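You operate a simulated robot arm through the tools that you are given. There is no shell and no other tool.

You are at the controls of a simulated robot arm. One attempt, no reset.

Task
Give the steel plate marked 29 a copper coat.
Fine: one run of the coater; leave the plate inside, the lid shut and the other plates bare.

The check looks at the end state, three seconds after you hand in, the way a careful person would. Anything else that was tipped, shoved, dropped, spilled or broken makes it a failure. Lids that push on must go on centred and level and be pressed home; caps that screw on are set level and turned clockwise until they are tight.

Robot
A 7-joint arm with a fingered hand, fixed in place. Base frame: the origin is on the floor under the middle of its stand, x ahead of it, y to its left, z up. Lengths are in mm, angles in degrees, forces in N, time in s.
With the tool pointing down near the work surface it reaches from about 200 to 800 mm from the base axis. Its first joint turns from -166.0 to 166.0 degrees. Payload 4.9 kg.
The TCP is the grasp point between the finger pads, 32 mm short of the fingertips. In the tool frame z runs along the fingers and y along their closing line. The gripper opens to 192 mm; its body begins 89 mm behind the TCP. The gripper is a hand of 3 fingers: y runs from the thumb to the fingers, the wrist lies at [0, 0, -267] in the tool frame, and closing takes about 1.5 s.
Orientation is told as [roll, pitch, yaw] about the base's x, y, z axes, in that order, counted from this pose: with the fingers straight down and closing along the base's y, the tool's x points along the base's -x, its y along +y and its z along -z.

Tools
- The arm moves only by the tool play_rows. Its argument "plan" is one flat list of numbers, 7 for each row, row after row: the turn, a rotation vector about the tool's x, y, z in degrees, then the shift along the tool's x, y, z in mm, then the gripper command, from -1 (shut) to 1 (fully open), values between in proportion. In form: [rx, ry, rz, dx, dy, dz, jaw, rx, ry, rz, dx, dy, dz, jaw, ...]. A call has 1 to 20 rows; each row shifts and turns the commanded pose from where the row before left it, along the tool's axes as they then stand. A row lasts 0.2 s, in which the tool goes at most 50 mm and 8.6 degrees; a call with a longer step from one row to the next is refused whole, and so is a gripper value outside its range. A pose out of reach is approached as far as the arm can. The call stops where the force on the tool passes 40 N (or 10 N more than at its start, if that is more) or the arm is blocked; 0.2 s more then pass. Each finger travels about 153 mm/s and halts on what it meets, pressing with about 23 N; the grip force reading is that of the motor and also rises with nothing between the fingers. The clock runs only during rows and for 0.2 s after the last one: add rows that do not move to give the fingers time. The reply holds the time, the measured pose of the TCP, the force on the tool along the base axes, the opening and the grip force, in the units named above and with some noise, with the torque about the TCP (base axes, N m) and any sound that the robot's microphone picked up.
- Cameras (640 x 400 px; columns grow to the right, rows downward): "scene" is fixed at [50.8, 649.9, 1405.5]; the picture's right is [-0.77, -0.64, 0.00], its down [-0.28, 0.34, -0.90] and it looks along [0.57, -0.69, -0.44] (base axes); focal length 244 px, centre (320, 200). "wrist" rides on the gripper at [80, -46, -113] in the tool frame; the picture's right is [0.50, 0.87, 0.00], its down [-0.67, 0.39, -0.63] and it looks along [-0.55, 0.32, 0.78] (tool axes); focal length 226 px, centre (320, 200). There is no depth. A picture from a camera that has moved, and an enlarged one, comes with that camera's place and axes in the base frame and with its lens.
- grab_frame(camera): a new picture of that camera. No time passes.
- preshape(shape): the hand has 3 fingers and takes this shape, open, in about a second: jaw (thumb against the fingers, like two jaws); tri (thumb and two fingers); tip (a fingertip pinch); poke (one finger out to press); point (the index stretched); flat (the hand flat); cup (the hand cupped); fist (a fist). The gripper value then closes the fingers along that shape, each until it touches; the sizes above hold for jaw. It gives what a move gives, with no picture.
- zoom(camera, box): a new picture of the part [left, top, right, bottom] of that camera's present view, enlarged. No time passes.
- hand_in(): hands the job in; it is judged then, once.

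Places have to be worked out from the pictures, the camera data and where the tool is seen. Open the gripper and draw the arm clear of the work before you hand the job in, unless the task says otherwise.

The tools are called as name(argument=value, ...) on one line, values as JSON. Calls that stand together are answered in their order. play_rows: Moves the arm, as the interface text tells. Its arguments: {"type":"object","properties":{"plan":{"type":"array","items":{"type":"number"}}},"required":["plan"]} The other tools are called the same way: preshape (shape) gives the hand a shape; grab_frame (camera) takes a picture; zoom (camera, box) takes an enlarged picture of a part of a camera's view; hand_in () hands the job in.

At the start:

```text
clock: 0.0
tool_pos: [376.0, 54.6, 1386.9]
tcp_rot: [0.0, 0.1, 0.0]
ft_force: [-0.5, 0.7, 0.5]
ft_torque: [0.01, 0.02, 0.03]
opening: 191.9
gripper_force: 0.0
shape: jaw
```

scene: 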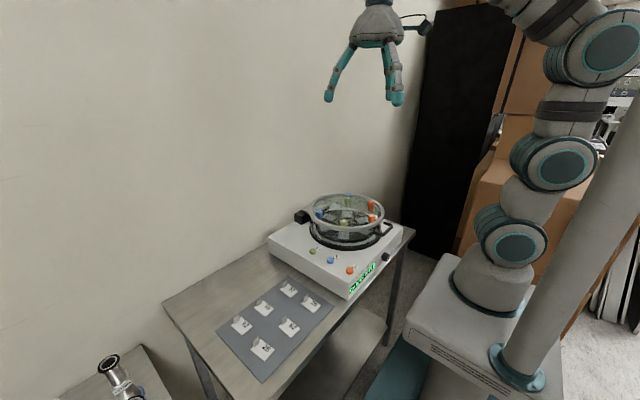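
wrist: 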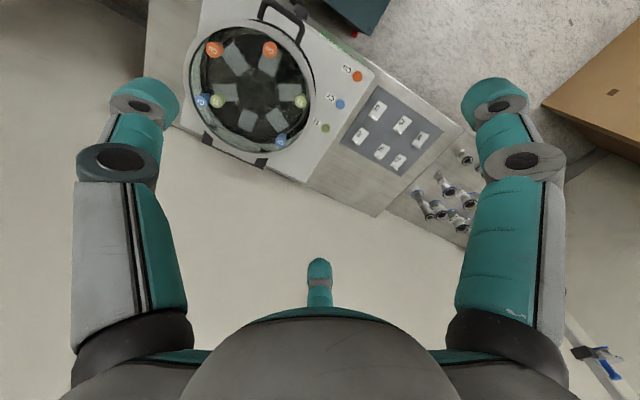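

The coater with its glass chamber sits on the table, and the plates are on a grey mat. I'll zoom in on both to read the markings.

zoom(camera="scene", box=[260, 180, 420, 300])

zoom(camera="scene", box=[210, 270, 340, 380])

zoom(camera="wrist", box=[180, 0, 320, 180])

zoom(camera="wrist", box=[310, 50, 450, 200])

```text
3.33 times, centred on (340, 240) of scene
camera zoom: at [50.8, 649.9, 1405.5], right [-0.77, -0.64, 0.0], down [-0.28, 0.34, -0.9], along [0.57, -0.69, -0.44], focal length 814 px, centre (253, 67)
```

zoom: 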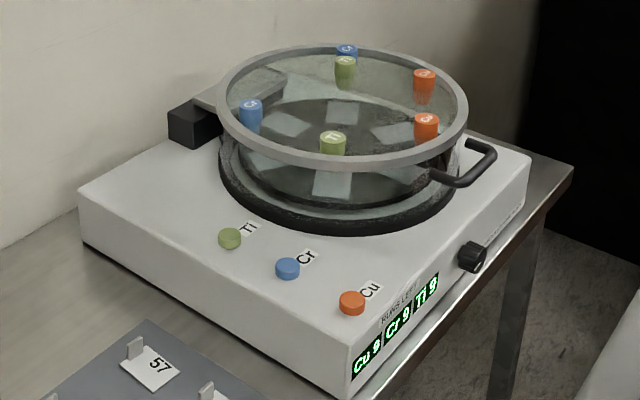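

```text
3.64 times, centred on (275, 325) of scene
camera zoom: at [50.8, 649.9, 1405.5], right [-0.77, -0.64, 0.0], down [-0.28, 0.34, -0.9], along [0.57, -0.69, -0.44], focal length 888 px, centre (484, -254)
```

zoom: 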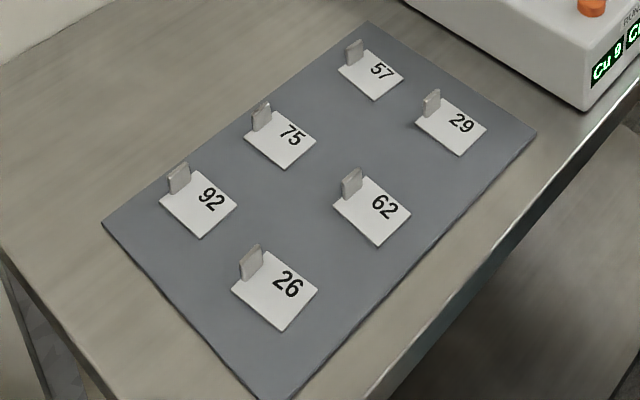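

```text
2.22 times, centred on (250, 90) of wrist
camera zoom: at [296.7, 9.7, 1498.6], right [-0.5, 0.87, 0.0], down [0.67, 0.39, 0.63], along [0.55, 0.32, -0.78], focal length 502 px, centre (476, 444)
```

zoom: 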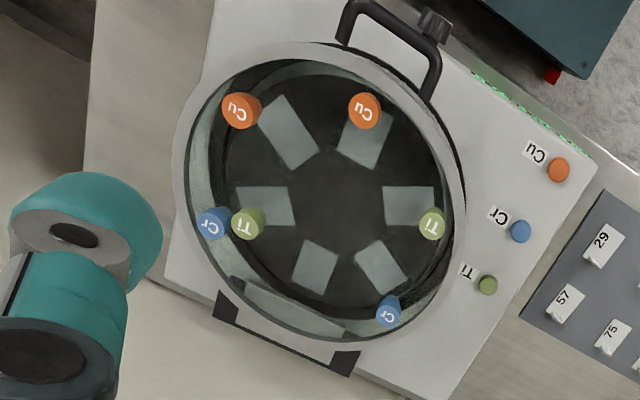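

```text
2.67 times, centred on (380, 125) of wrist
camera zoom: at [296.7, 9.7, 1498.6], right [-0.5, 0.87, 0.0], down [0.67, 0.39, 0.63], along [0.55, 0.32, -0.78], focal length 603 px, centre (160, 400)
```

zoom: 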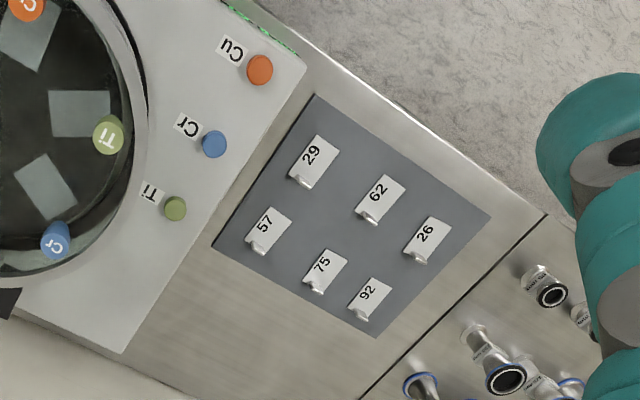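

The plates form a 2×3 grid near x≈398 and 490, y≈262 to 440, at z≈800. Plate 29 is about (398, 262), and each plate has an upright tab on its +x edge. I'll lower the wrist camera towards the coater for a closer look.

play_rows(plan=[0, 0, 0, -10, -3.6, 30, 1, 0, 0, 0, -10, -3.6, 30, 1, 0, 0, 0, -10, -3.6, 30, 1, 0, 0, 0, -10, -3.6, 30, 1, 0, 0, 0, -10, -3.6, 30, 1, 0, 0, 0, -10, -3.6, 30, 1, 0, 0, 0, -10, -3.6, 30, 1, 0, 0, 0, -10, -3.6, 28, 1])

grab_frame(camera="wrist")

grab_frame(camera="scene")

```text
clock: 1.8
tool_pos: [455.8, 25.2, 1148.1]
tcp_rot: [0.0, -0.1, 0.0]
ft_force: [-0.3, -0.1, 0.4]
ft_torque: [0.0, -0.02, 0.0]
opening: 192.0
gripper_force: 0.0
shape: jaw
```

```text
taken
camera wrist: at [376.7, -19.4, 1260.4], right [-0.5, 0.87, 0.0], down [0.67, 0.39, 0.63], along [0.55, 0.32, -0.77], focal length 226 px, centre (320, 200)
```

wrist: 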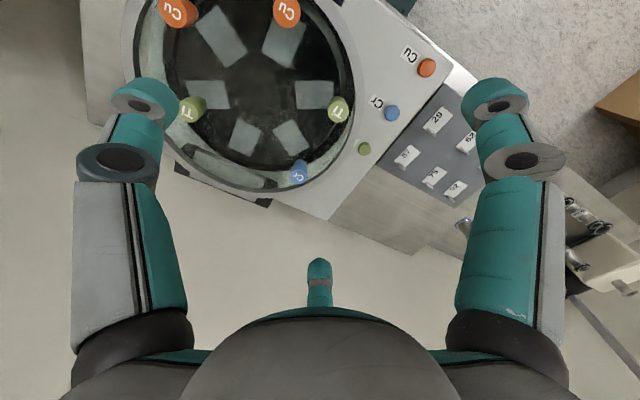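

```text
taken
```

scene: 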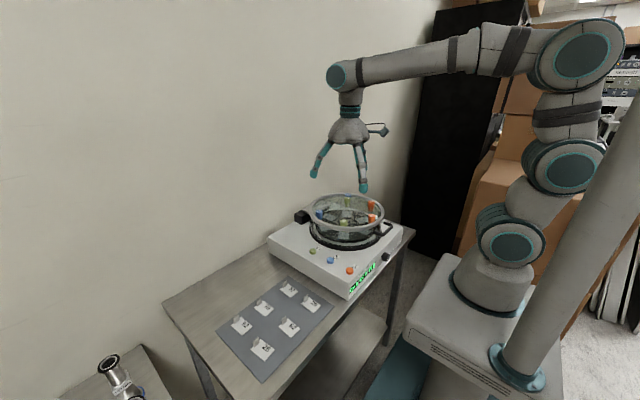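

Inside the glass lid are coloured pots and grey pads. I'll turn the tool 30° and back it off toward the robot so the wrist camera looks straight at the coater's front, handle and black knob.

play_rows(plan=[0, 0, 7.5, 0, 0, 0, 1, 0, 0, 7.5, 0, 0, 0, 1, 0, 0, 7.5, 0, 0, 0, 1, 0, 0, 7.5, 0, 0, 0, 1, 0, 0, 0, 16.9, -27.4, 7.3, 1, 0, 0, 0, 16.9, -27.4, 7.3, 1, 0, 0, 0, 16.9, -27.4, 7.3, 1, 0, 0, 0, 16.9, -27.4, 7.3, 1, 0, 0, 0, 16.9, -27.4, 7.3, 1, 0, 0, 0, 16.9, -27.4, 7.3, 1])

grab_frame(camera="wrist")

zoom(camera="wrist", box=[180, 40, 460, 260])

```text
clock: 4.0
tool_pos: [286.4, -64.3, 1107.2]
tcp_rot: [0.0, 0.0, -30.0]
ft_force: [-0.2, -0.3, -0.9]
ft_torque: [-0.01, -0.01, 0.01]
opening: 191.8
gripper_force: 0.0
shape: jaw
```

```text
taken
camera wrist: at [193.9, -63.4, 1221.0], right [0.0, 1.0, 0.0], down [0.78, 0.0, 0.63], along [0.63, 0.0, -0.78], focal length 226 px, centre (320, 200)
```

wrist: 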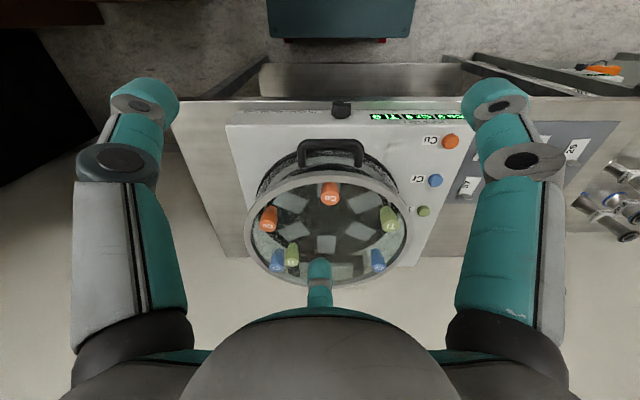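

```text
1.82 times, centred on (320, 150) of wrist
camera zoom: at [193.9, -63.4, 1221.0], right [0.0, 1.0, 0.0], down [0.78, 0.0, 0.63], along [0.63, 0.0, -0.78], focal length 411 px, centre (320, 291)
```

zoom: 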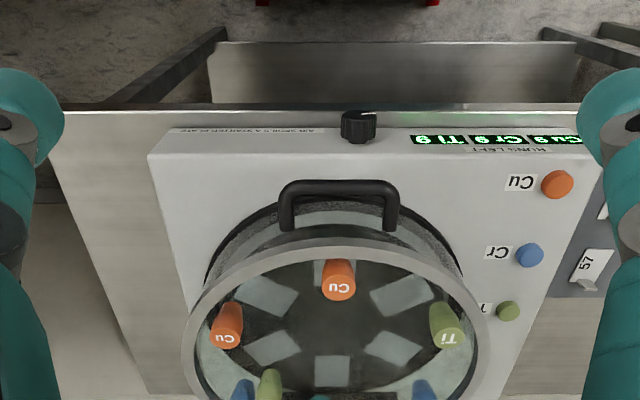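

There is small print on the front face next to the black knob. I'll zoom in on it and on the knob and display from both cameras.

zoom(camera="wrist", box=[240, 90, 360, 140])

zoom(camera="wrist", box=[320, 90, 480, 160])

zoom(camera="scene", box=[340, 210, 410, 300])

zoom(camera="scene", box=[290, 180, 400, 270])

```text
5.33 times, centred on (300, 115) of wrist
camera zoom: at [193.9, -63.4, 1221.0], right [0.0, 1.0, 0.0], down [0.78, 0.0, 0.63], along [0.63, 0.0, -0.78], focal length 1206 px, centre (427, 653)
```

zoom: 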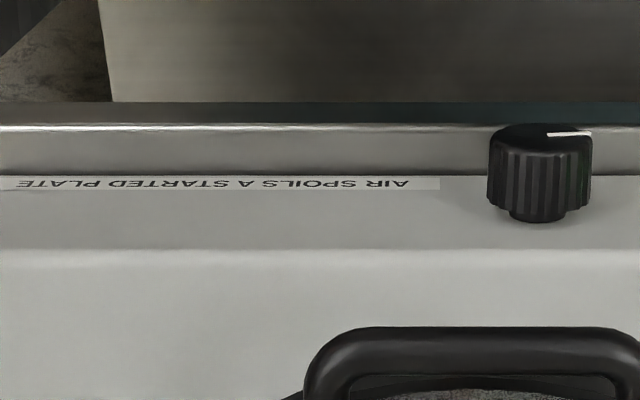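

```text
4.00 times, centred on (400, 125) of wrist
camera zoom: at [193.9, -63.4, 1221.0], right [0.0, 1.0, 0.0], down [0.78, 0.0, 0.63], along [0.63, 0.0, -0.78], focal length 904 px, centre (0, 500)
```

zoom: 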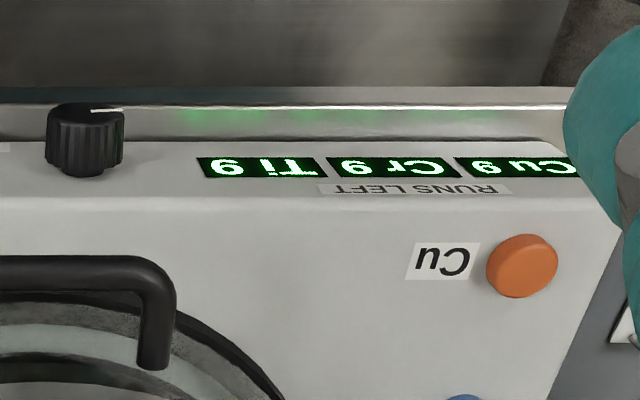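

```text
4.44 times, centred on (375, 255) of scene
camera zoom: at [50.8, 649.9, 1405.5], right [-0.77, -0.64, 0.0], down [-0.28, 0.34, -0.9], along [0.57, -0.69, -0.44], focal length 1086 px, centre (76, -44)
```

zoom: 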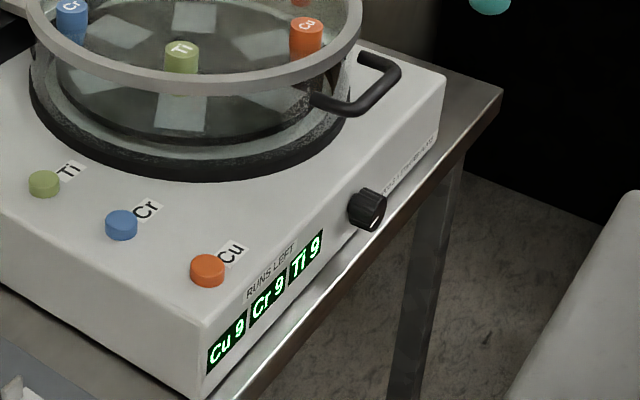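

```text
4.44 times, centred on (345, 225) of scene
camera zoom: at [50.8, 649.9, 1405.5], right [-0.77, -0.64, 0.0], down [-0.28, 0.34, -0.9], along [0.57, -0.69, -0.44], focal length 1086 px, centre (209, 89)
```

zoom: 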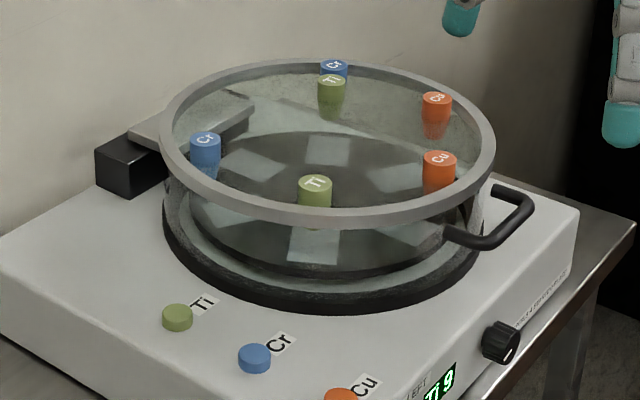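

The label reads "AIR SPOILS A STARTED PLATE" and the display shows Cu 9, Cr 9, Ti 9. The lid ring is about z≈950, centred near (495, -50) with R≈145. The source caps stand on the lid and the handle crossbar is near (323, -49, 930). I'll go closer above the lid to see which seats lie under the Cu sources.

play_rows(plan=[0, 0, 0, -29.1, 20, 8, 1, 0, 0, 0, -29.1, 20, 8, 1, 0, 0, 0, -29.1, 20, 8, 1, 0, 0, 0, -29.1, 20, 8, 1, 0, 0, 0, -29.1, 20, 8, 1])

grab_frame(camera="wrist")

zoom(camera="wrist", box=[180, 40, 460, 260])

```text
clock: 5.2
tool_pos: [460.6, -50.9, 1064.3]
tcp_rot: [-0.1, -0.1, -30.0]
ft_force: [-0.3, 0.2, -0.7]
ft_torque: [0.02, 0.0, 0.02]
opening: 192.0
gripper_force: 0.1
shape: jaw
```

```text
taken
camera wrist: at [368.4, -50.7, 1178.3], right [0.0, 1.0, 0.0], down [0.77, 0.0, 0.63], along [0.63, 0.0, -0.77], focal length 226 px, centre (320, 200)
```

wrist: 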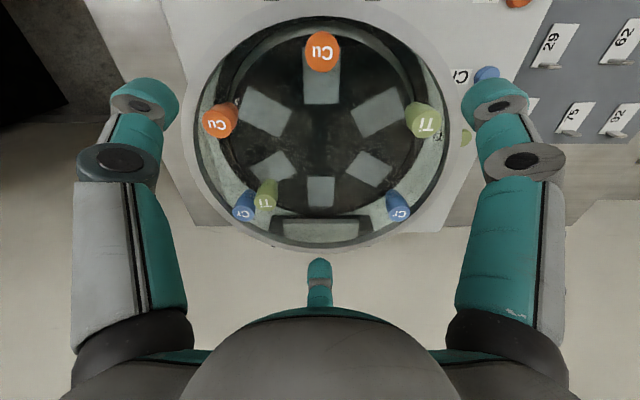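

```text
1.82 times, centred on (320, 150) of wrist
camera zoom: at [368.4, -50.7, 1178.3], right [0.0, 1.0, 0.0], down [0.77, 0.0, 0.63], along [0.63, 0.0, -0.77], focal length 411 px, centre (320, 291)
```

zoom: 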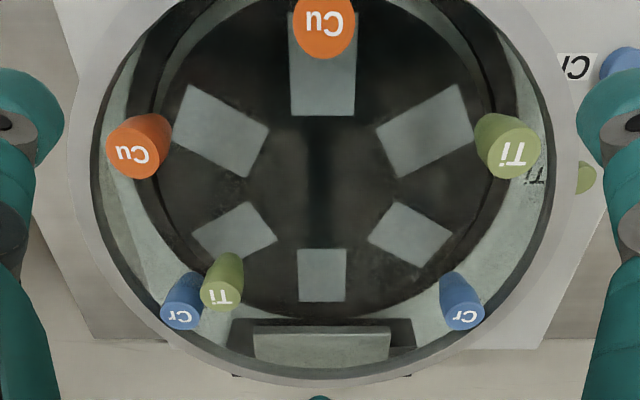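

The front and -60° stations carry Cu sources and the six pads look like plate seats. I'll back up for a close look at the handle so I can work out how to grip it.

play_rows(plan=[0, 0, 0, 29.4, -16.5, 5.5, 1, 0, 0, 0, 29.4, -16.5, 5.5, 1, 0, 0, 0, 29.4, -16.5, 5.5, 1, 0, 0, 0, 29.4, -16.5, 5.5, 1, 0, 0, 0, 29.4, -16.5, 5.5, 1])

zoom(camera="wrist", box=[240, 90, 400, 220])

zoom(camera="scene", box=[360, 200, 410, 250])

zoom(camera="scene", box=[270, 40, 430, 240])

```text
clock: 6.4
tool_pos: [292.7, -48.5, 1036.9]
tcp_rot: [0.0, 0.0, -30.1]
ft_force: [-1.8, -0.7, -0.1]
ft_torque: [-0.03, -0.02, 0.0]
opening: 191.8
gripper_force: 0.0
shape: jaw
```

```text
3.08 times, centred on (320, 155) of wrist
camera zoom: at [201.5, -47.9, 1149.6], right [0.0, 1.0, 0.0], down [0.78, 0.0, 0.63], along [0.63, 0.0, -0.78], focal length 696 px, centre (320, 338)
```

zoom: 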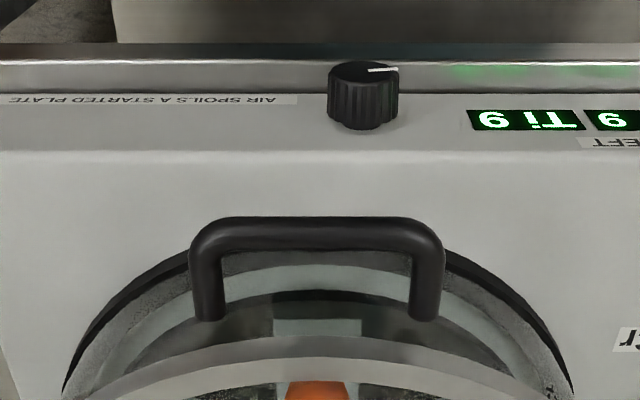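

```text
8.00 times, centred on (385, 225) of scene
camera zoom: at [50.8, 649.9, 1405.5], right [-0.77, -0.64, 0.0], down [-0.28, 0.34, -0.9], along [0.57, -0.69, -0.44], focal length 1954 px, centre (-200, 0)
```

zoom: 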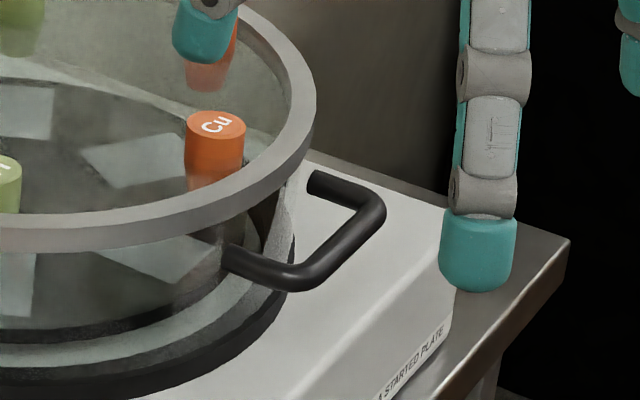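

```text
2.00 times, centred on (350, 140) of scene
camera zoom: at [50.8, 649.9, 1405.5], right [-0.77, -0.64, 0.0], down [-0.28, 0.34, -0.9], along [0.57, -0.69, -0.44], focal length 488 px, centre (260, 320)
```

zoom: 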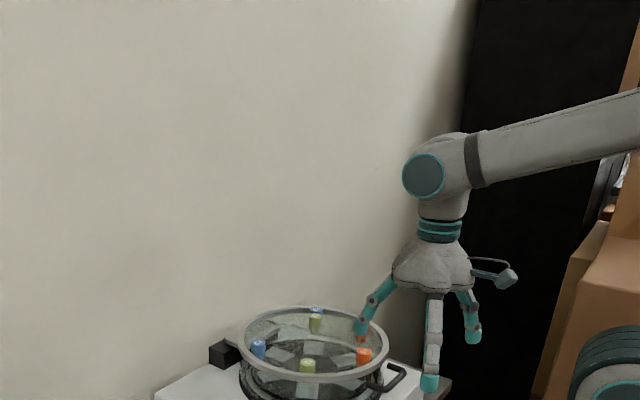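

The handle is a U-bar: the crossbar centre is about (326, -49, 939), the legs are about 78 mm apart, and they attach just below the lid ring. A pinch across the two legs along y would also let the handle pivot as the lid swings. I'll rise clear and look at the "tip" shape to learn the finger geometry.

play_rows(plan=[0, 0, 0, 0, 0, -40, 1, 0, 0, 0, 0, 0, -40, 1, 0, 0, 0, 0, 0, -20, 1])

preshape(shape="tip")

grab_frame(camera="wrist")

zoom(camera="scene", box=[310, 60, 450, 240])

```text
clock: 7.2
tool_pos: [292.8, -48.1, 1136.5]
tcp_rot: [0.0, 0.1, -30.0]
ft_force: [-0.1, 0.0, 0.0]
ft_torque: [0.01, 0.01, -0.02]
opening: 192.3
gripper_force: 0.0
shape: jaw
```

```text
clock: 8.1
tool_pos: [293.9, -47.8, 1136.7]
tcp_rot: [0.0, 0.0, -30.0]
ft_force: [0.1, 0.0, 0.1]
ft_torque: [0.0, 0.02, 0.0]
opening: 192.0
gripper_force: 0.1
shape: tip
```

```text
taken
camera wrist: at [201.6, -46.8, 1249.5], right [0.0, 1.0, 0.0], down [0.78, 0.0, 0.63], along [0.63, 0.0, -0.78], focal length 226 px, centre (320, 200)
```

wrist: 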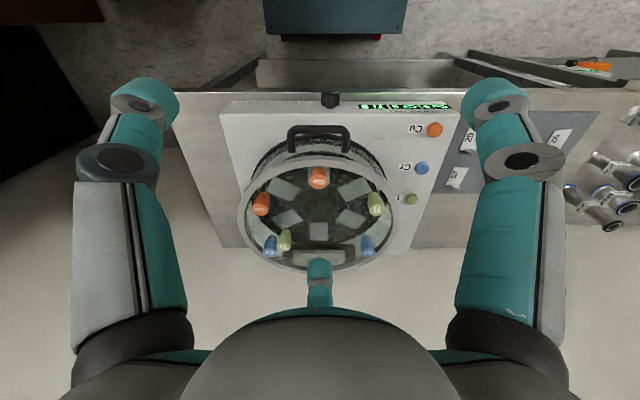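

```text
2.22 times, centred on (380, 150) of scene
camera zoom: at [50.8, 649.9, 1405.5], right [-0.77, -0.64, 0.0], down [-0.28, 0.34, -0.9], along [0.57, -0.69, -0.44], focal length 543 px, centre (187, 311)
```

zoom: 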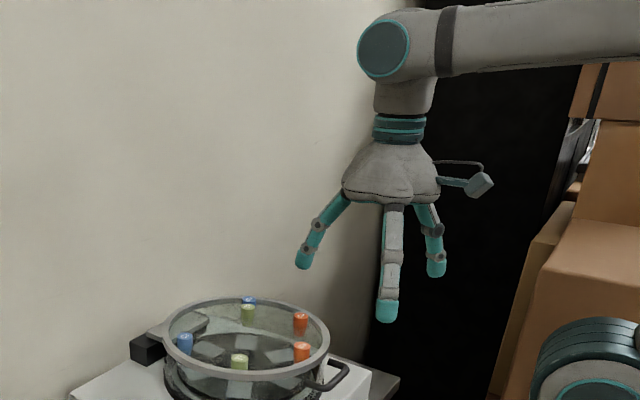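

The open "tip" pose looks the same as "jaw". I'll close partway and then fully to see how the fingers come together.

play_rows(plan=[0, 0, 0, 0, 0, 0, 0, 0, 0, 0, 0, 0, 0, 0, 0, 0, 0, 0, 0, 0, 0, 0, 0, 0, 0, 0, 0, 0, 0, 0, 0, 0, 0, 0, 0])

grab_frame(camera="wrist")

play_rows(plan=[0, 0, 0, 0, 0, 0, -1, 0, 0, 0, 0, 0, 0, -1, 0, 0, 0, 0, 0, 0, -1, 0, 0, 0, 0, 0, 0, -1, 0, 0, 0, 0, 0, 0, -1, 0, 0, 0, 0, 0, 0, -1, 0, 0, 0, 0, 0, 0, -1])

grab_frame(camera="wrist")

zoom(camera="scene", box=[310, 60, 450, 240])

```text
clock: 9.3
tool_pos: [292.5, -47.7, 1136.7]
tcp_rot: [0.0, 0.0, -29.9]
ft_force: [0.4, -0.1, 0.3]
ft_torque: [0.02, 0.01, 0.01]
opening: 96.7
gripper_force: 0.0
shape: tip
```

```text
taken
camera wrist: at [201.6, -46.8, 1249.6], right [0.0, 1.0, 0.0], down [0.78, 0.0, 0.63], along [0.63, 0.0, -0.78], focal length 226 px, centre (320, 200)
```

wrist: 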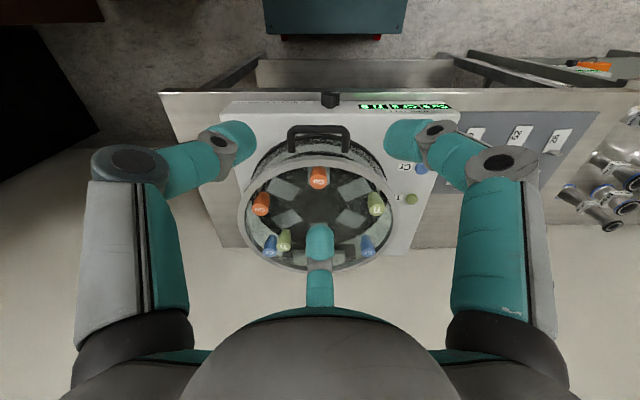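

```text
clock: 10.9
tool_pos: [293.9, -47.1, 1136.2]
tcp_rot: [0.0, 0.0, -30.1]
ft_force: [-0.2, -0.1, -0.7]
ft_torque: [-0.01, 0.02, -0.01]
opening: 0.0
gripper_force: 22.7
shape: tip
```

```text
taken
camera wrist: at [201.6, -46.8, 1249.6], right [0.0, 1.0, 0.0], down [0.78, 0.0, 0.63], along [0.63, 0.0, -0.78], focal length 226 px, centre (320, 200)
```

wrist: 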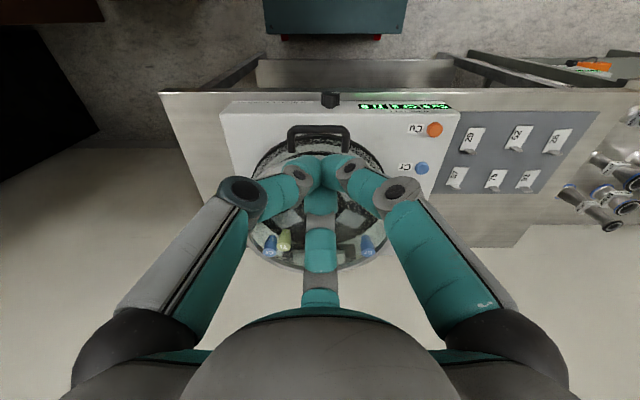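

```text
2.22 times, centred on (380, 150) of scene
camera zoom: at [50.8, 649.9, 1405.5], right [-0.77, -0.64, 0.0], down [-0.28, 0.34, -0.9], along [0.57, -0.69, -0.44], focal length 543 px, centre (187, 311)
```

zoom: 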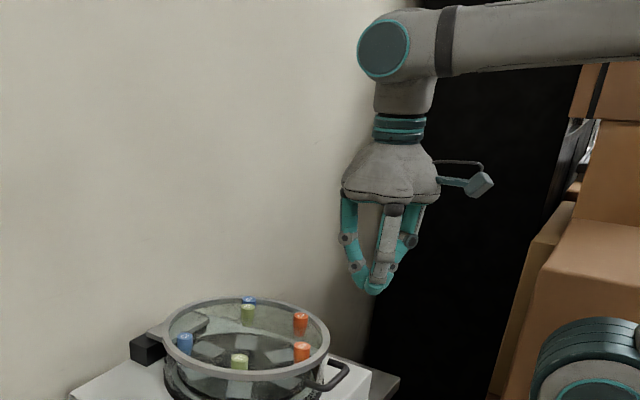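

"Tip" brings all three fingers to a single point. Next I'll see how "jaw" closes.

preshape(shape="jaw")

play_rows(plan=[0, 0, 0, 0, 0, 0, 0, 0, 0, 0, 0, 0, 0, 0, 0, 0, 0, 0, 0, 0, 0, 0, 0, 0, 0, 0, 0, 0, 0, 0, 0, 0, 0, 0, 0])

grab_frame(camera="wrist")

play_rows(plan=[0, 0, 0, 0, 0, 0, -1, 0, 0, 0, 0, 0, 0, -1, 0, 0, 0, 0, 0, 0, -1, 0, 0, 0, 0, 0, 0, -1, 0, 0, 0, 0, 0, 0, -1, 0, 0, 0, 0, 0, 0, -1, 0, 0, 0, 0, 0, 0, -1])

grab_frame(camera="wrist")

zoom(camera="scene", box=[310, 60, 450, 240])

```text
clock: 11.8
tool_pos: [292.9, -47.8, 1136.4]
tcp_rot: [0.0, 0.0, -30.1]
ft_force: [0.0, -0.1, -0.7]
ft_torque: [-0.02, -0.02, -0.01]
opening: 191.7
gripper_force: 0.1
shape: jaw
```

```text
clock: 13.0
tool_pos: [292.2, -47.5, 1137.0]
tcp_rot: [0.0, 0.0, -30.0]
ft_force: [-1.2, 0.1, 0.7]
ft_torque: [0.01, -0.03, 0.0]
opening: 96.5
gripper_force: 0.1
shape: jaw
```

```text
taken
camera wrist: at [201.6, -46.8, 1249.6], right [0.0, 1.0, 0.0], down [0.78, 0.0, 0.63], along [0.63, 0.0, -0.78], focal length 226 px, centre (320, 200)
```

wrist: 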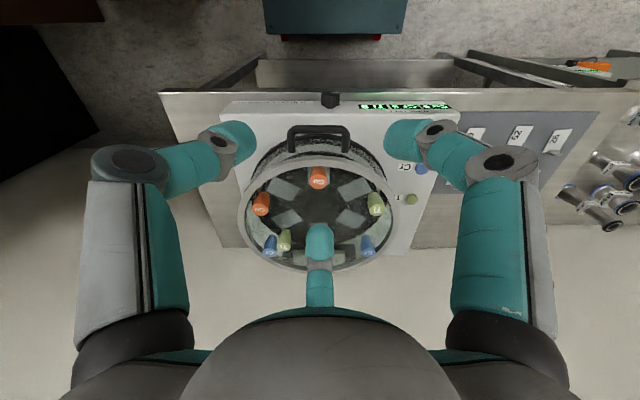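

```text
clock: 14.6
tool_pos: [293.2, -47.5, 1136.1]
tcp_rot: [0.0, 0.0, -30.1]
ft_force: [-0.4, -0.4, 0.4]
ft_torque: [-0.01, 0.02, 0.02]
opening: 0.0
gripper_force: 23.5
shape: jaw
```

```text
taken
camera wrist: at [201.6, -46.8, 1249.6], right [0.0, 1.0, 0.0], down [0.78, 0.0, 0.63], along [0.63, 0.0, -0.78], focal length 226 px, centre (320, 200)
```

wrist: 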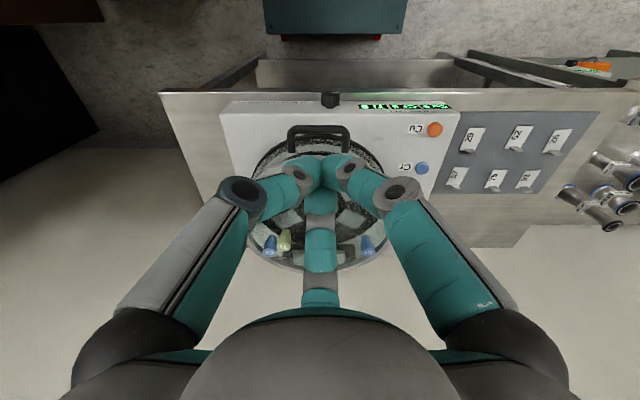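

```text
2.22 times, centred on (380, 150) of scene
camera zoom: at [50.8, 649.9, 1405.5], right [-0.77, -0.64, 0.0], down [-0.28, 0.34, -0.9], along [0.57, -0.69, -0.44], focal length 543 px, centre (187, 311)
```

zoom: 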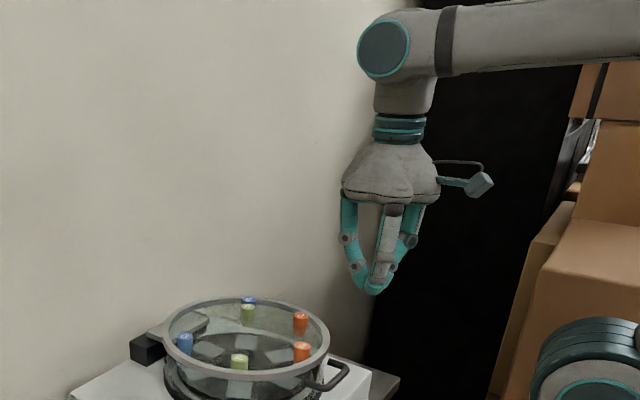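

"Jaw" and "tip" look the same: a tripod closing to one point. I'll look at "poke" next, since I'll need it for the button and it may work for lifting the handle.

preshape(shape="poke")

grab_frame(camera="wrist")

zoom(camera="scene", box=[310, 60, 450, 240])

play_rows(plan=[0, 0, 0, 0, 0, 0, -1, 0, 0, 0, 0, 0, 0, -1, 0, 0, 0, 0, 0, 0, -1, 0, 0, 0, 0, 0, 0, -1, 0, 0, 0, 0, 0, 0, -1, 0, 0, 0, 0, 0, 0, -1, 0, 0, 0, 0, 0, 0, -1])

grab_frame(camera="wrist")

zoom(camera="scene", box=[310, 60, 450, 240])

```text
clock: 15.5
tool_pos: [293.9, -46.9, 1136.9]
tcp_rot: [0.0, 0.0, -30.0]
ft_force: [-0.1, -0.4, 0.3]
ft_torque: [-0.01, -0.02, 0.01]
opening: 0.0
gripper_force: 0.1
shape: poke
```

```text
taken
camera wrist: at [201.6, -46.8, 1249.6], right [0.0, 1.0, 0.0], down [0.78, 0.0, 0.63], along [0.63, 0.0, -0.78], focal length 226 px, centre (320, 200)
```

wrist: 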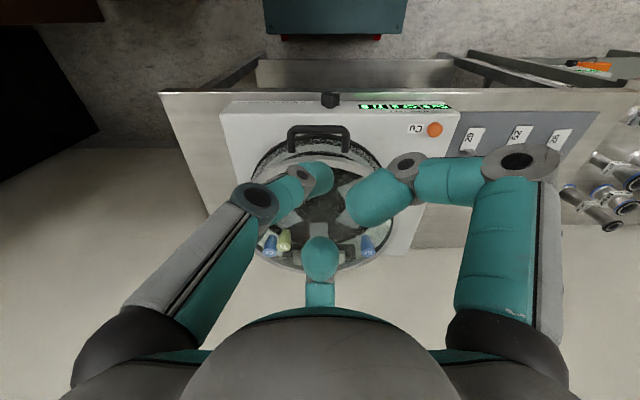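

```text
2.22 times, centred on (380, 150) of scene
camera zoom: at [50.8, 649.9, 1405.5], right [-0.77, -0.64, 0.0], down [-0.28, 0.34, -0.9], along [0.57, -0.69, -0.44], focal length 543 px, centre (187, 311)
```

zoom: 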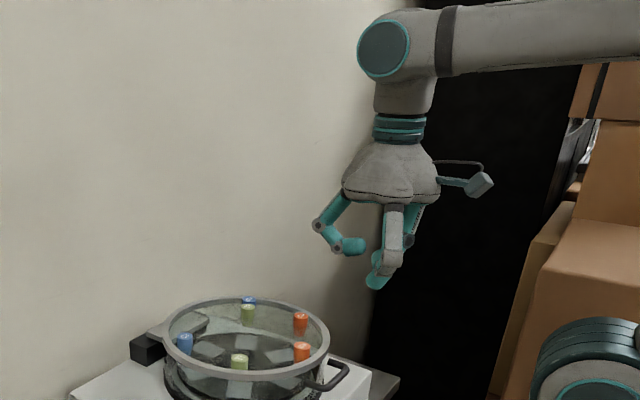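

```text
clock: 17.1
tool_pos: [292.9, -47.1, 1137.1]
tcp_rot: [0.0, 0.0, -30.0]
ft_force: [-0.4, 0.2, 0.3]
ft_torque: [0.02, 0.0, 0.03]
opening: 0.1
gripper_force: 22.8
shape: jaw
```

```text
taken
camera wrist: at [201.6, -46.8, 1249.6], right [0.0, 1.0, 0.0], down [0.78, 0.0, 0.63], along [0.63, 0.0, -0.78], focal length 226 px, centre (320, 200)
```

wrist: 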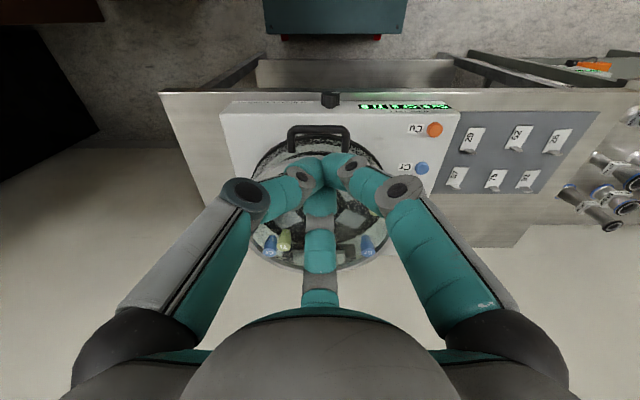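

```text
2.22 times, centred on (380, 150) of scene
camera zoom: at [50.8, 649.9, 1405.5], right [-0.77, -0.64, 0.0], down [-0.28, 0.34, -0.9], along [0.57, -0.69, -0.44], focal length 543 px, centre (187, 311)
```

zoom: 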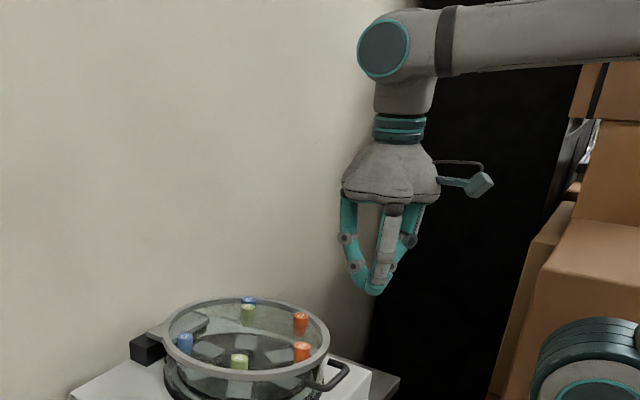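

"Poke" leaves one finger out and curls the other two, but a gripper command puts the hand back in "jaw". I'm planning to pinch the crossbar with the thumb inside the handle gap and the hand tilted back, so first I'll view the hand at an opening of about 50 mm.

play_rows(plan=[0, 0, 0, 0, 0, 0, -0.48, 0, 0, 0, 0, 0, 0, -0.48, 0, 0, 0, 0, 0, 0, -0.48, 0, 0, 0, 0, 0, 0, -0.48])

grab_frame(camera="wrist")

zoom(camera="scene", box=[360, 80, 440, 140])

zoom(camera="wrist", box=[230, 80, 410, 200])

```text
clock: 18.1
tool_pos: [293.4, -47.9, 1137.6]
tcp_rot: [0.0, 0.0, -30.0]
ft_force: [-0.4, 0.2, 1.2]
ft_torque: [-0.01, -0.01, -0.01]
opening: 47.5
gripper_force: 0.0
shape: jaw
```

```text
taken
camera wrist: at [201.6, -46.8, 1249.6], right [0.0, 1.0, 0.0], down [0.78, 0.0, 0.63], along [0.63, 0.0, -0.78], focal length 226 px, centre (320, 200)
```

wrist: 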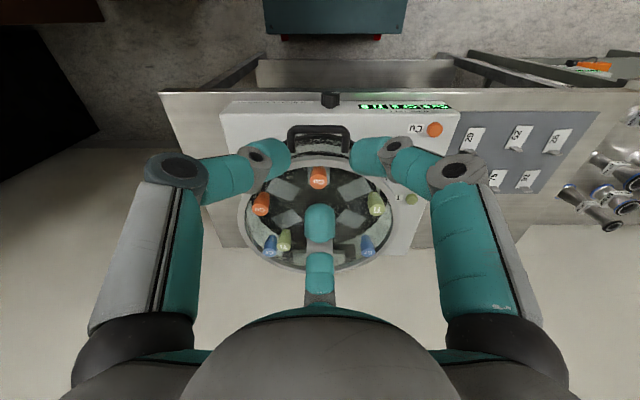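

```text
6.67 times, centred on (400, 110) of scene
camera zoom: at [50.8, 649.9, 1405.5], right [-0.77, -0.64, 0.0], down [-0.28, 0.34, -0.9], along [0.57, -0.69, -0.44], focal length 1628 px, centre (-213, 800)
```

zoom: 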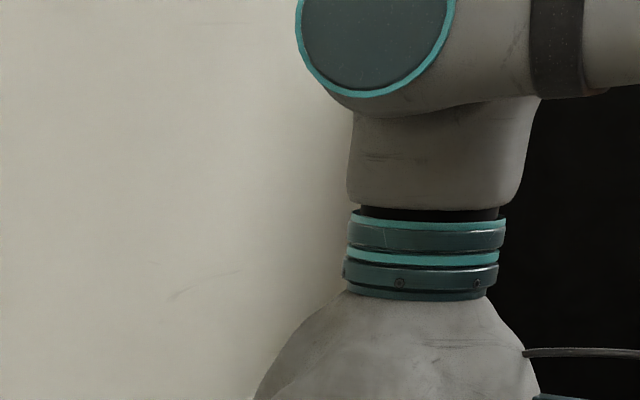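

```text
3.33 times, centred on (320, 140) of wrist
camera zoom: at [201.6, -46.8, 1249.6], right [0.0, 1.0, 0.0], down [0.78, 0.0, 0.63], along [0.63, 0.0, -0.78], focal length 754 px, centre (320, 400)
```

zoom: 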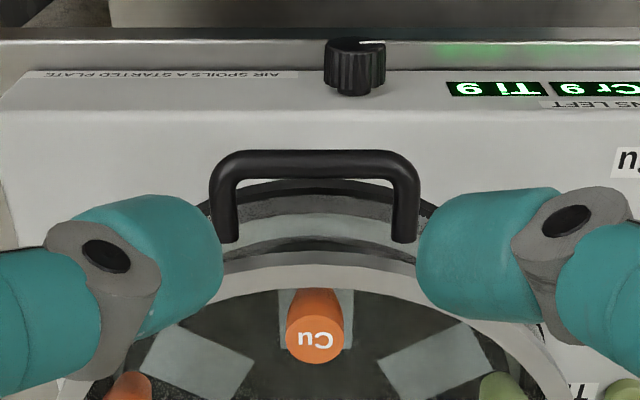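

The zoom missed the fingers, so I'll zoom the scene camera on the hand itself to read the finger tilt and thickness at this opening.

zoom(camera="scene", box=[360, 120, 460, 210])

```text
4.44 times, centred on (410, 165) of scene
camera zoom: at [50.8, 649.9, 1405.5], right [-0.77, -0.64, 0.0], down [-0.28, 0.34, -0.9], along [0.57, -0.69, -0.44], focal length 1086 px, centre (-80, 356)
```

zoom: 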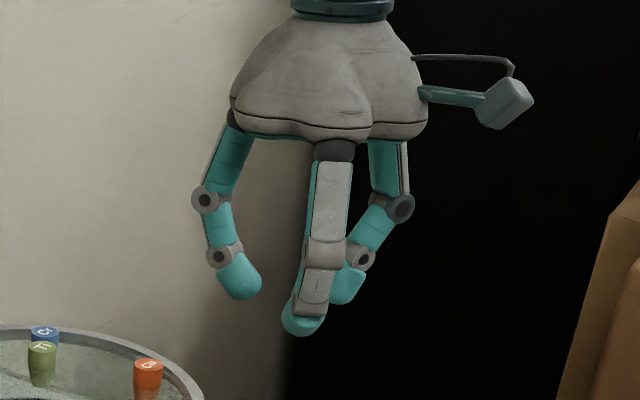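

At ~50 mm opening the distal links lean in about 45° and each fingertip is about 33×23 mm. The gap from crossbar to ring is about 34 mm, so with the hand tilted about 30° toward the robot the thumb should fit in it. I'll turn to yaw +90 (thumb toward +x) while staying high.

play_rows(plan=[0, 0, 0, -21.6, 12.5, 0, -0.48, 0, 0, 0, -21.6, 12.5, 0, -0.48, 0, 0, -8.571, 0, 0, 0, -0.48, 0, 0, -8.571, 0, 0, 0, -0.48, 0, 0, -8.571, 0, 0, 0, -0.48, 0, 0, -8.571, 0, 0, 0, -0.48, 0, 0, -8.571, 0, 0, 0, -0.48, 0, 0, -8.571, 0, 0, 0, -0.48, 0, 0, -8.571, 0, 0, 0, -0.48, 0, 0, -8.571, 0, 0, 0, -0.48, 0, 0, -8.571, 0, 0, 0, -0.48, 0, 0, -8.571, 0, 0, 0, -0.48, 0, 0, -8.571, 0, 0, 0, -0.48, 0, 0, -8.571, 0, 0, 0, -0.48, 0, 0, -8.571, 0, 0, 0, -0.48, 0, 0, -8.571, 0, 0, 0, -0.48])

grab_frame(camera="scene")

grab_frame(camera="wrist")

```text
clock: 21.5
tool_pos: [340.6, -31.2, 1138.1]
tcp_rot: [-0.4, 0.3, 89.7]
ft_force: [-3.0, -0.3, 6.3]
ft_torque: [0.01, -0.29, -0.01]
opening: 47.8
gripper_force: 0.1
shape: jaw
out of reach, approached as far as the arm can: row 16
```

```text
taken
```

scene: 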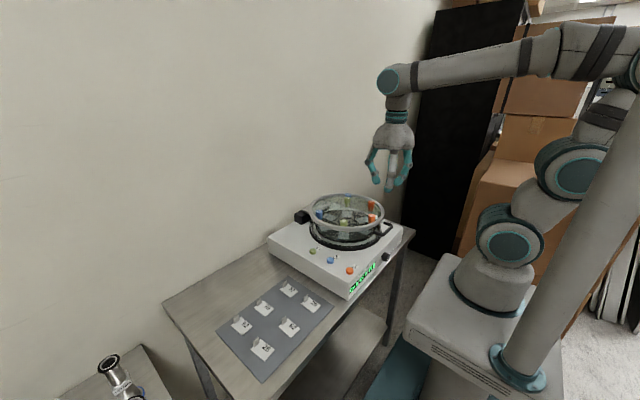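

```text
taken
camera wrist: at [385.8, -108.7, 1251.6], right [-0.87, -0.5, 0.0], down [-0.39, 0.68, 0.62], along [-0.31, 0.54, -0.78], focal length 226 px, centre (320, 200)
```

wrist: 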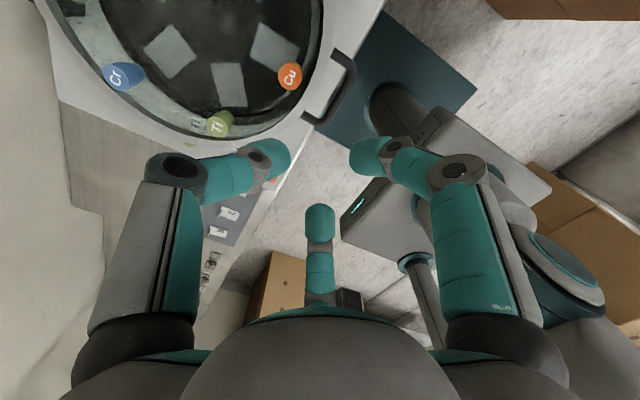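

Yaw +90 sits at a joint limit. The three fingers are symmetric, so at yaw -30 one finger already points straight at +x. I'll turn back to yaw -30.

play_rows(plan=[0, 0, 8.571, 0, 0, 0, -0.48, 0, 0, 8.571, 0, 0, 0, -0.48, 0, 0, 8.571, 0, 0, 0, -0.48, 0, 0, 8.571, 0, 0, 0, -0.48, 0, 0, 8.571, 0, 0, 0, -0.48, 0, 0, 8.571, 0, 0, 0, -0.48, 0, 0, 8.571, 0, 0, 0, -0.48, 0, 0, 8.571, 0, 0, 0, -0.48, 0, 0, 8.571, 0, 0, 0, -0.48, 0, 0, 8.571, 0, 0, 0, -0.48, 0, 0, 8.571, 0, 0, 0, -0.48, 0, 0, 8.571, 0, 0, 0, -0.48, 0, 0, 8.571, 0, 0, 0, -0.48, 0, 0, 8.571, 0, 0, 0, -0.48])

```text
clock: 24.5
tool_pos: [341.0, -28.2, 1137.6]
tcp_rot: [0.0, -0.1, -30.1]
ft_force: [0.9, -0.2, -0.1]
ft_torque: [0.0, -0.01, 0.01]
opening: 47.5
gripper_force: 0.0
shape: jaw
```

I'm back at yaw -30. Next I'll centre on y=-49 and tilt the hand 30° so the fingers point toward +x and down.

play_rows(plan=[0, 0, 0, -10.4, -18, 0, -0.48, -3.75, -6.5, 0, 0, 0, 0, -0.48, -3.75, -6.5, 0, 0, 0, 0, -0.48, -3.75, -6.5, 0, 0, 0, 0, -0.48, -3.75, -6.5, 0, 0, 0, 0, -0.48])

grab_frame(camera="wrist")

grab_frame(camera="scene")

```text
clock: 25.7
tool_pos: [340.3, -50.4, 1136.2]
tcp_rot: [16.2, -25.8, -33.7]
ft_force: [-0.1, -0.7, -0.7]
ft_torque: [0.02, -0.02, 0.0]
opening: 47.9
gripper_force: 0.0
shape: jaw
```

```text
taken
camera wrist: at [205.1, -48.7, 1187.9], right [0.0, 1.0, 0.0], down [0.35, 0.0, 0.94], along [0.94, 0.0, -0.35], focal length 226 px, centre (320, 200)
```

wrist: 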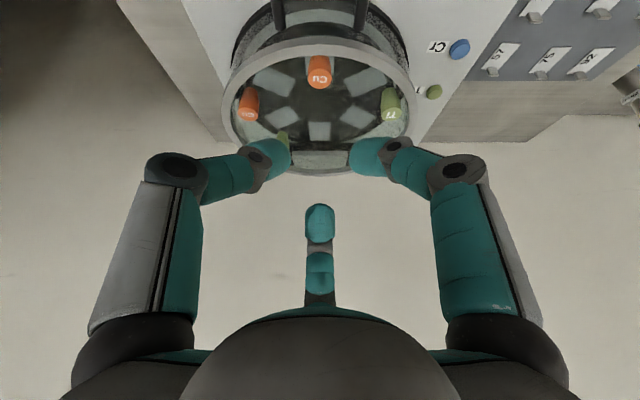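

```text
taken
```

scene: 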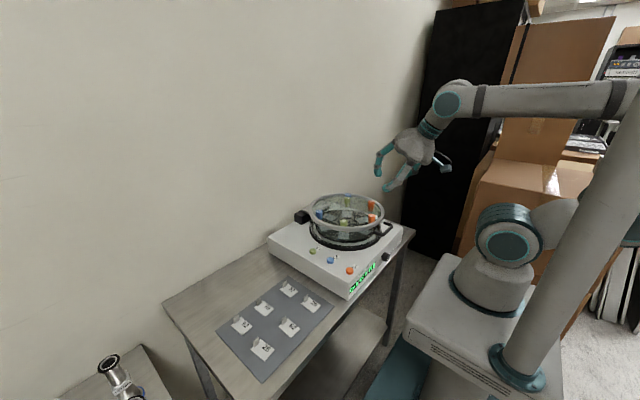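

The tilt was reached with no trouble. I'll narrow the opening to about 29 mm and move to a stand-off roughly 40 mm back along the tool axis from the crossbar.

play_rows(plan=[0, 0, 0, 17.45, -9.8, 16.6, -0.7, 0, 0, 0, 17.45, -9.8, 16.6, -0.7, 0, 0, 0, 17.45, -9.8, 16.6, -0.7, 0, 0, 0, 17.45, -9.8, 16.6, -0.7, 0, 0, 0, 17.45, -9.8, 16.6, -0.7, 0, 0, 0, 17.45, -9.8, 16.6, -0.7, 0, 0, 0, 0, 0, 0, -0.7])

grab_frame(camera="wrist")

zoom(camera="scene", box=[330, 160, 450, 260])

```text
clock: 27.3
tool_pos: [296.6, -55.4, 994.9]
tcp_rot: [16.1, -25.6, -33.7]
ft_force: [0.9, -0.1, 0.3]
ft_torque: [0.02, -0.01, -0.02]
opening: 27.9
gripper_force: 0.0
shape: tri
out of reach, approached as far as the arm can: row 6
```

```text
taken
camera wrist: at [161.5, -54.4, 1046.2], right [0.0, 1.0, 0.0], down [0.36, 0.0, 0.93], along [0.93, 0.0, -0.36], focal length 226 px, centre (320, 200)
```

wrist: 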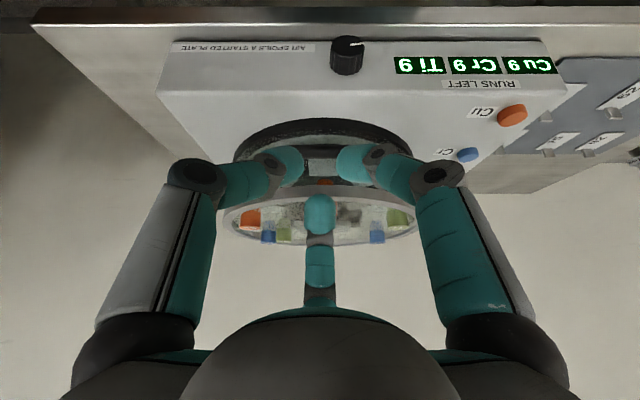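

```text
4.00 times, centred on (390, 210) of scene
camera zoom: at [50.8, 649.9, 1405.5], right [-0.77, -0.64, 0.0], down [-0.28, 0.34, -0.9], along [0.57, -0.69, -0.44], focal length 977 px, centre (40, 160)
```

zoom: 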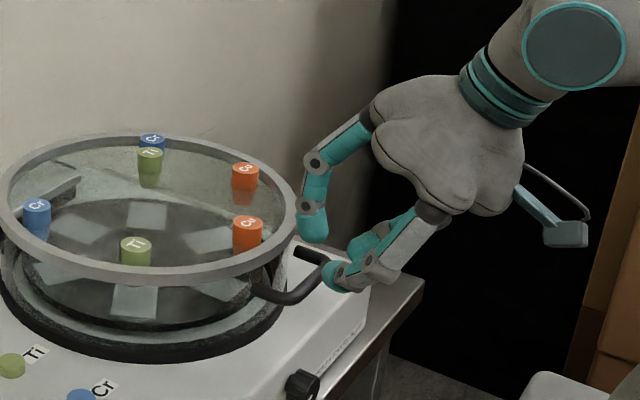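

The 30° tilt is at the edge of reach with the wrist this close to the base. I'll ease the tilt to 20°, which moves the wrist outward, and hold at a stand-off above the bar.

play_rows(plan=[2.5, 4.33, 0, 0, 0, 0, -0.731, 2.5, 4.33, 0, 0, 0, 0, -0.731, 0, 0, 0, 0, 0, 0, -0.731])

grab_frame(camera="wrist")

zoom(camera="scene", box=[360, 190, 420, 240])

```text
clock: 28.1
tool_pos: [296.9, -55.3, 994.2]
tcp_rot: [10.4, -17.2, -31.6]
ft_force: [-0.1, -0.3, 0.0]
ft_torque: [-0.01, -0.03, 0.02]
opening: 25.2
gripper_force: 0.0
shape: tri
```

```text
taken
camera wrist: at [172.8, -54.3, 1068.8], right [0.0, 1.0, 0.0], down [0.51, 0.0, 0.86], along [0.86, 0.0, -0.51], focal length 226 px, centre (320, 200)
```

wrist: 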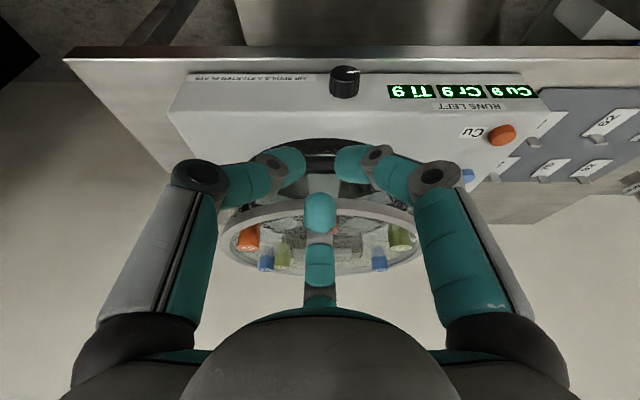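

```text
8.00 times, centred on (390, 215) of scene
camera zoom: at [50.8, 649.9, 1405.5], right [-0.77, -0.64, 0.0], down [-0.28, 0.34, -0.9], along [0.57, -0.69, -0.44], focal length 1954 px, centre (-240, 80)
```

zoom: 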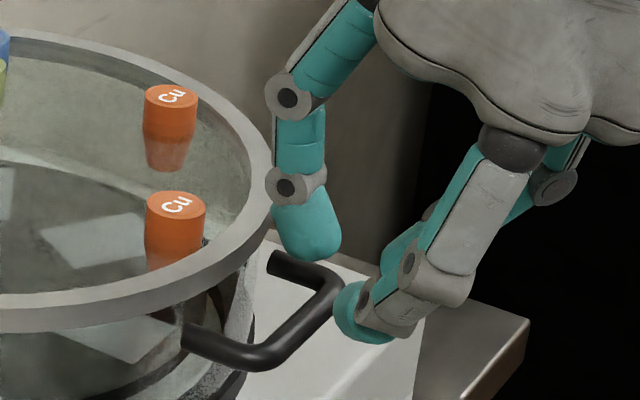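

The tilt is now about 20°. I'll zoom the wrist view around the gap to find the bar relative to the fingers.

zoom(camera="wrist", box=[240, 110, 400, 250])

```text
2.86 times, centred on (320, 180) of wrist
camera zoom: at [172.8, -54.3, 1068.8], right [0.0, 1.0, 0.0], down [0.51, 0.0, 0.86], along [0.86, 0.0, -0.51], focal length 646 px, centre (320, 257)
```

zoom: 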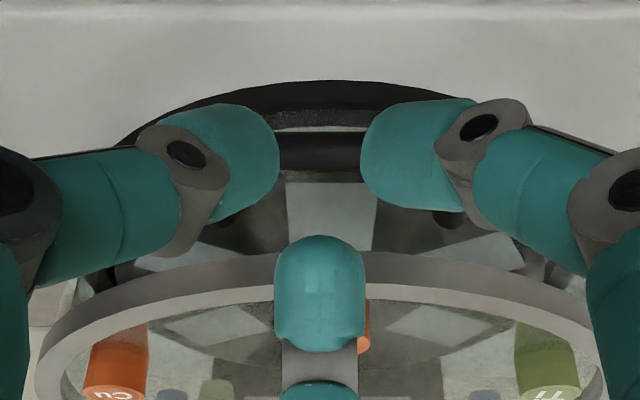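

I can see the crossbar between the front fingers, at about (326, y, 940). I need the ring's lower edge more precisely for clearance, so I'll zoom tighter on that area.

zoom(camera="scene", box=[374, 204, 406, 238])

zoom(camera="wrist", box=[290, 150, 350, 220])

```text
11.76 times, centred on (390, 221) of scene
camera zoom: at [50.8, 649.9, 1405.5], right [-0.77, -0.64, 0.0], down [-0.28, 0.34, -0.9], along [0.57, -0.69, -0.44], focal length 2873 px, centre (-504, -47)
```

zoom: 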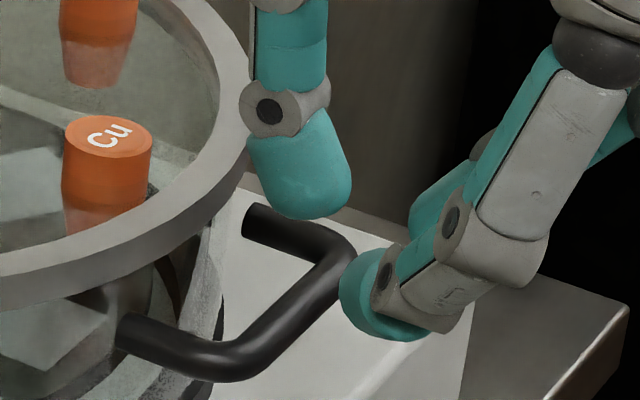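

```text
5.71 times, centred on (320, 185) of wrist
camera zoom: at [172.8, -54.3, 1068.8], right [0.0, 1.0, 0.0], down [0.51, 0.0, 0.86], along [0.86, 0.0, -0.51], focal length 1292 px, centre (320, 286)
```

zoom: 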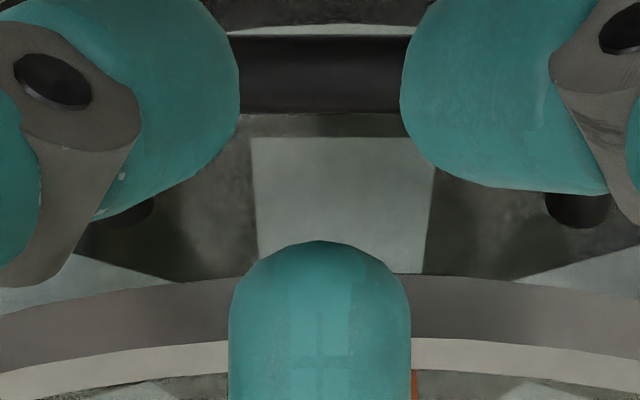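

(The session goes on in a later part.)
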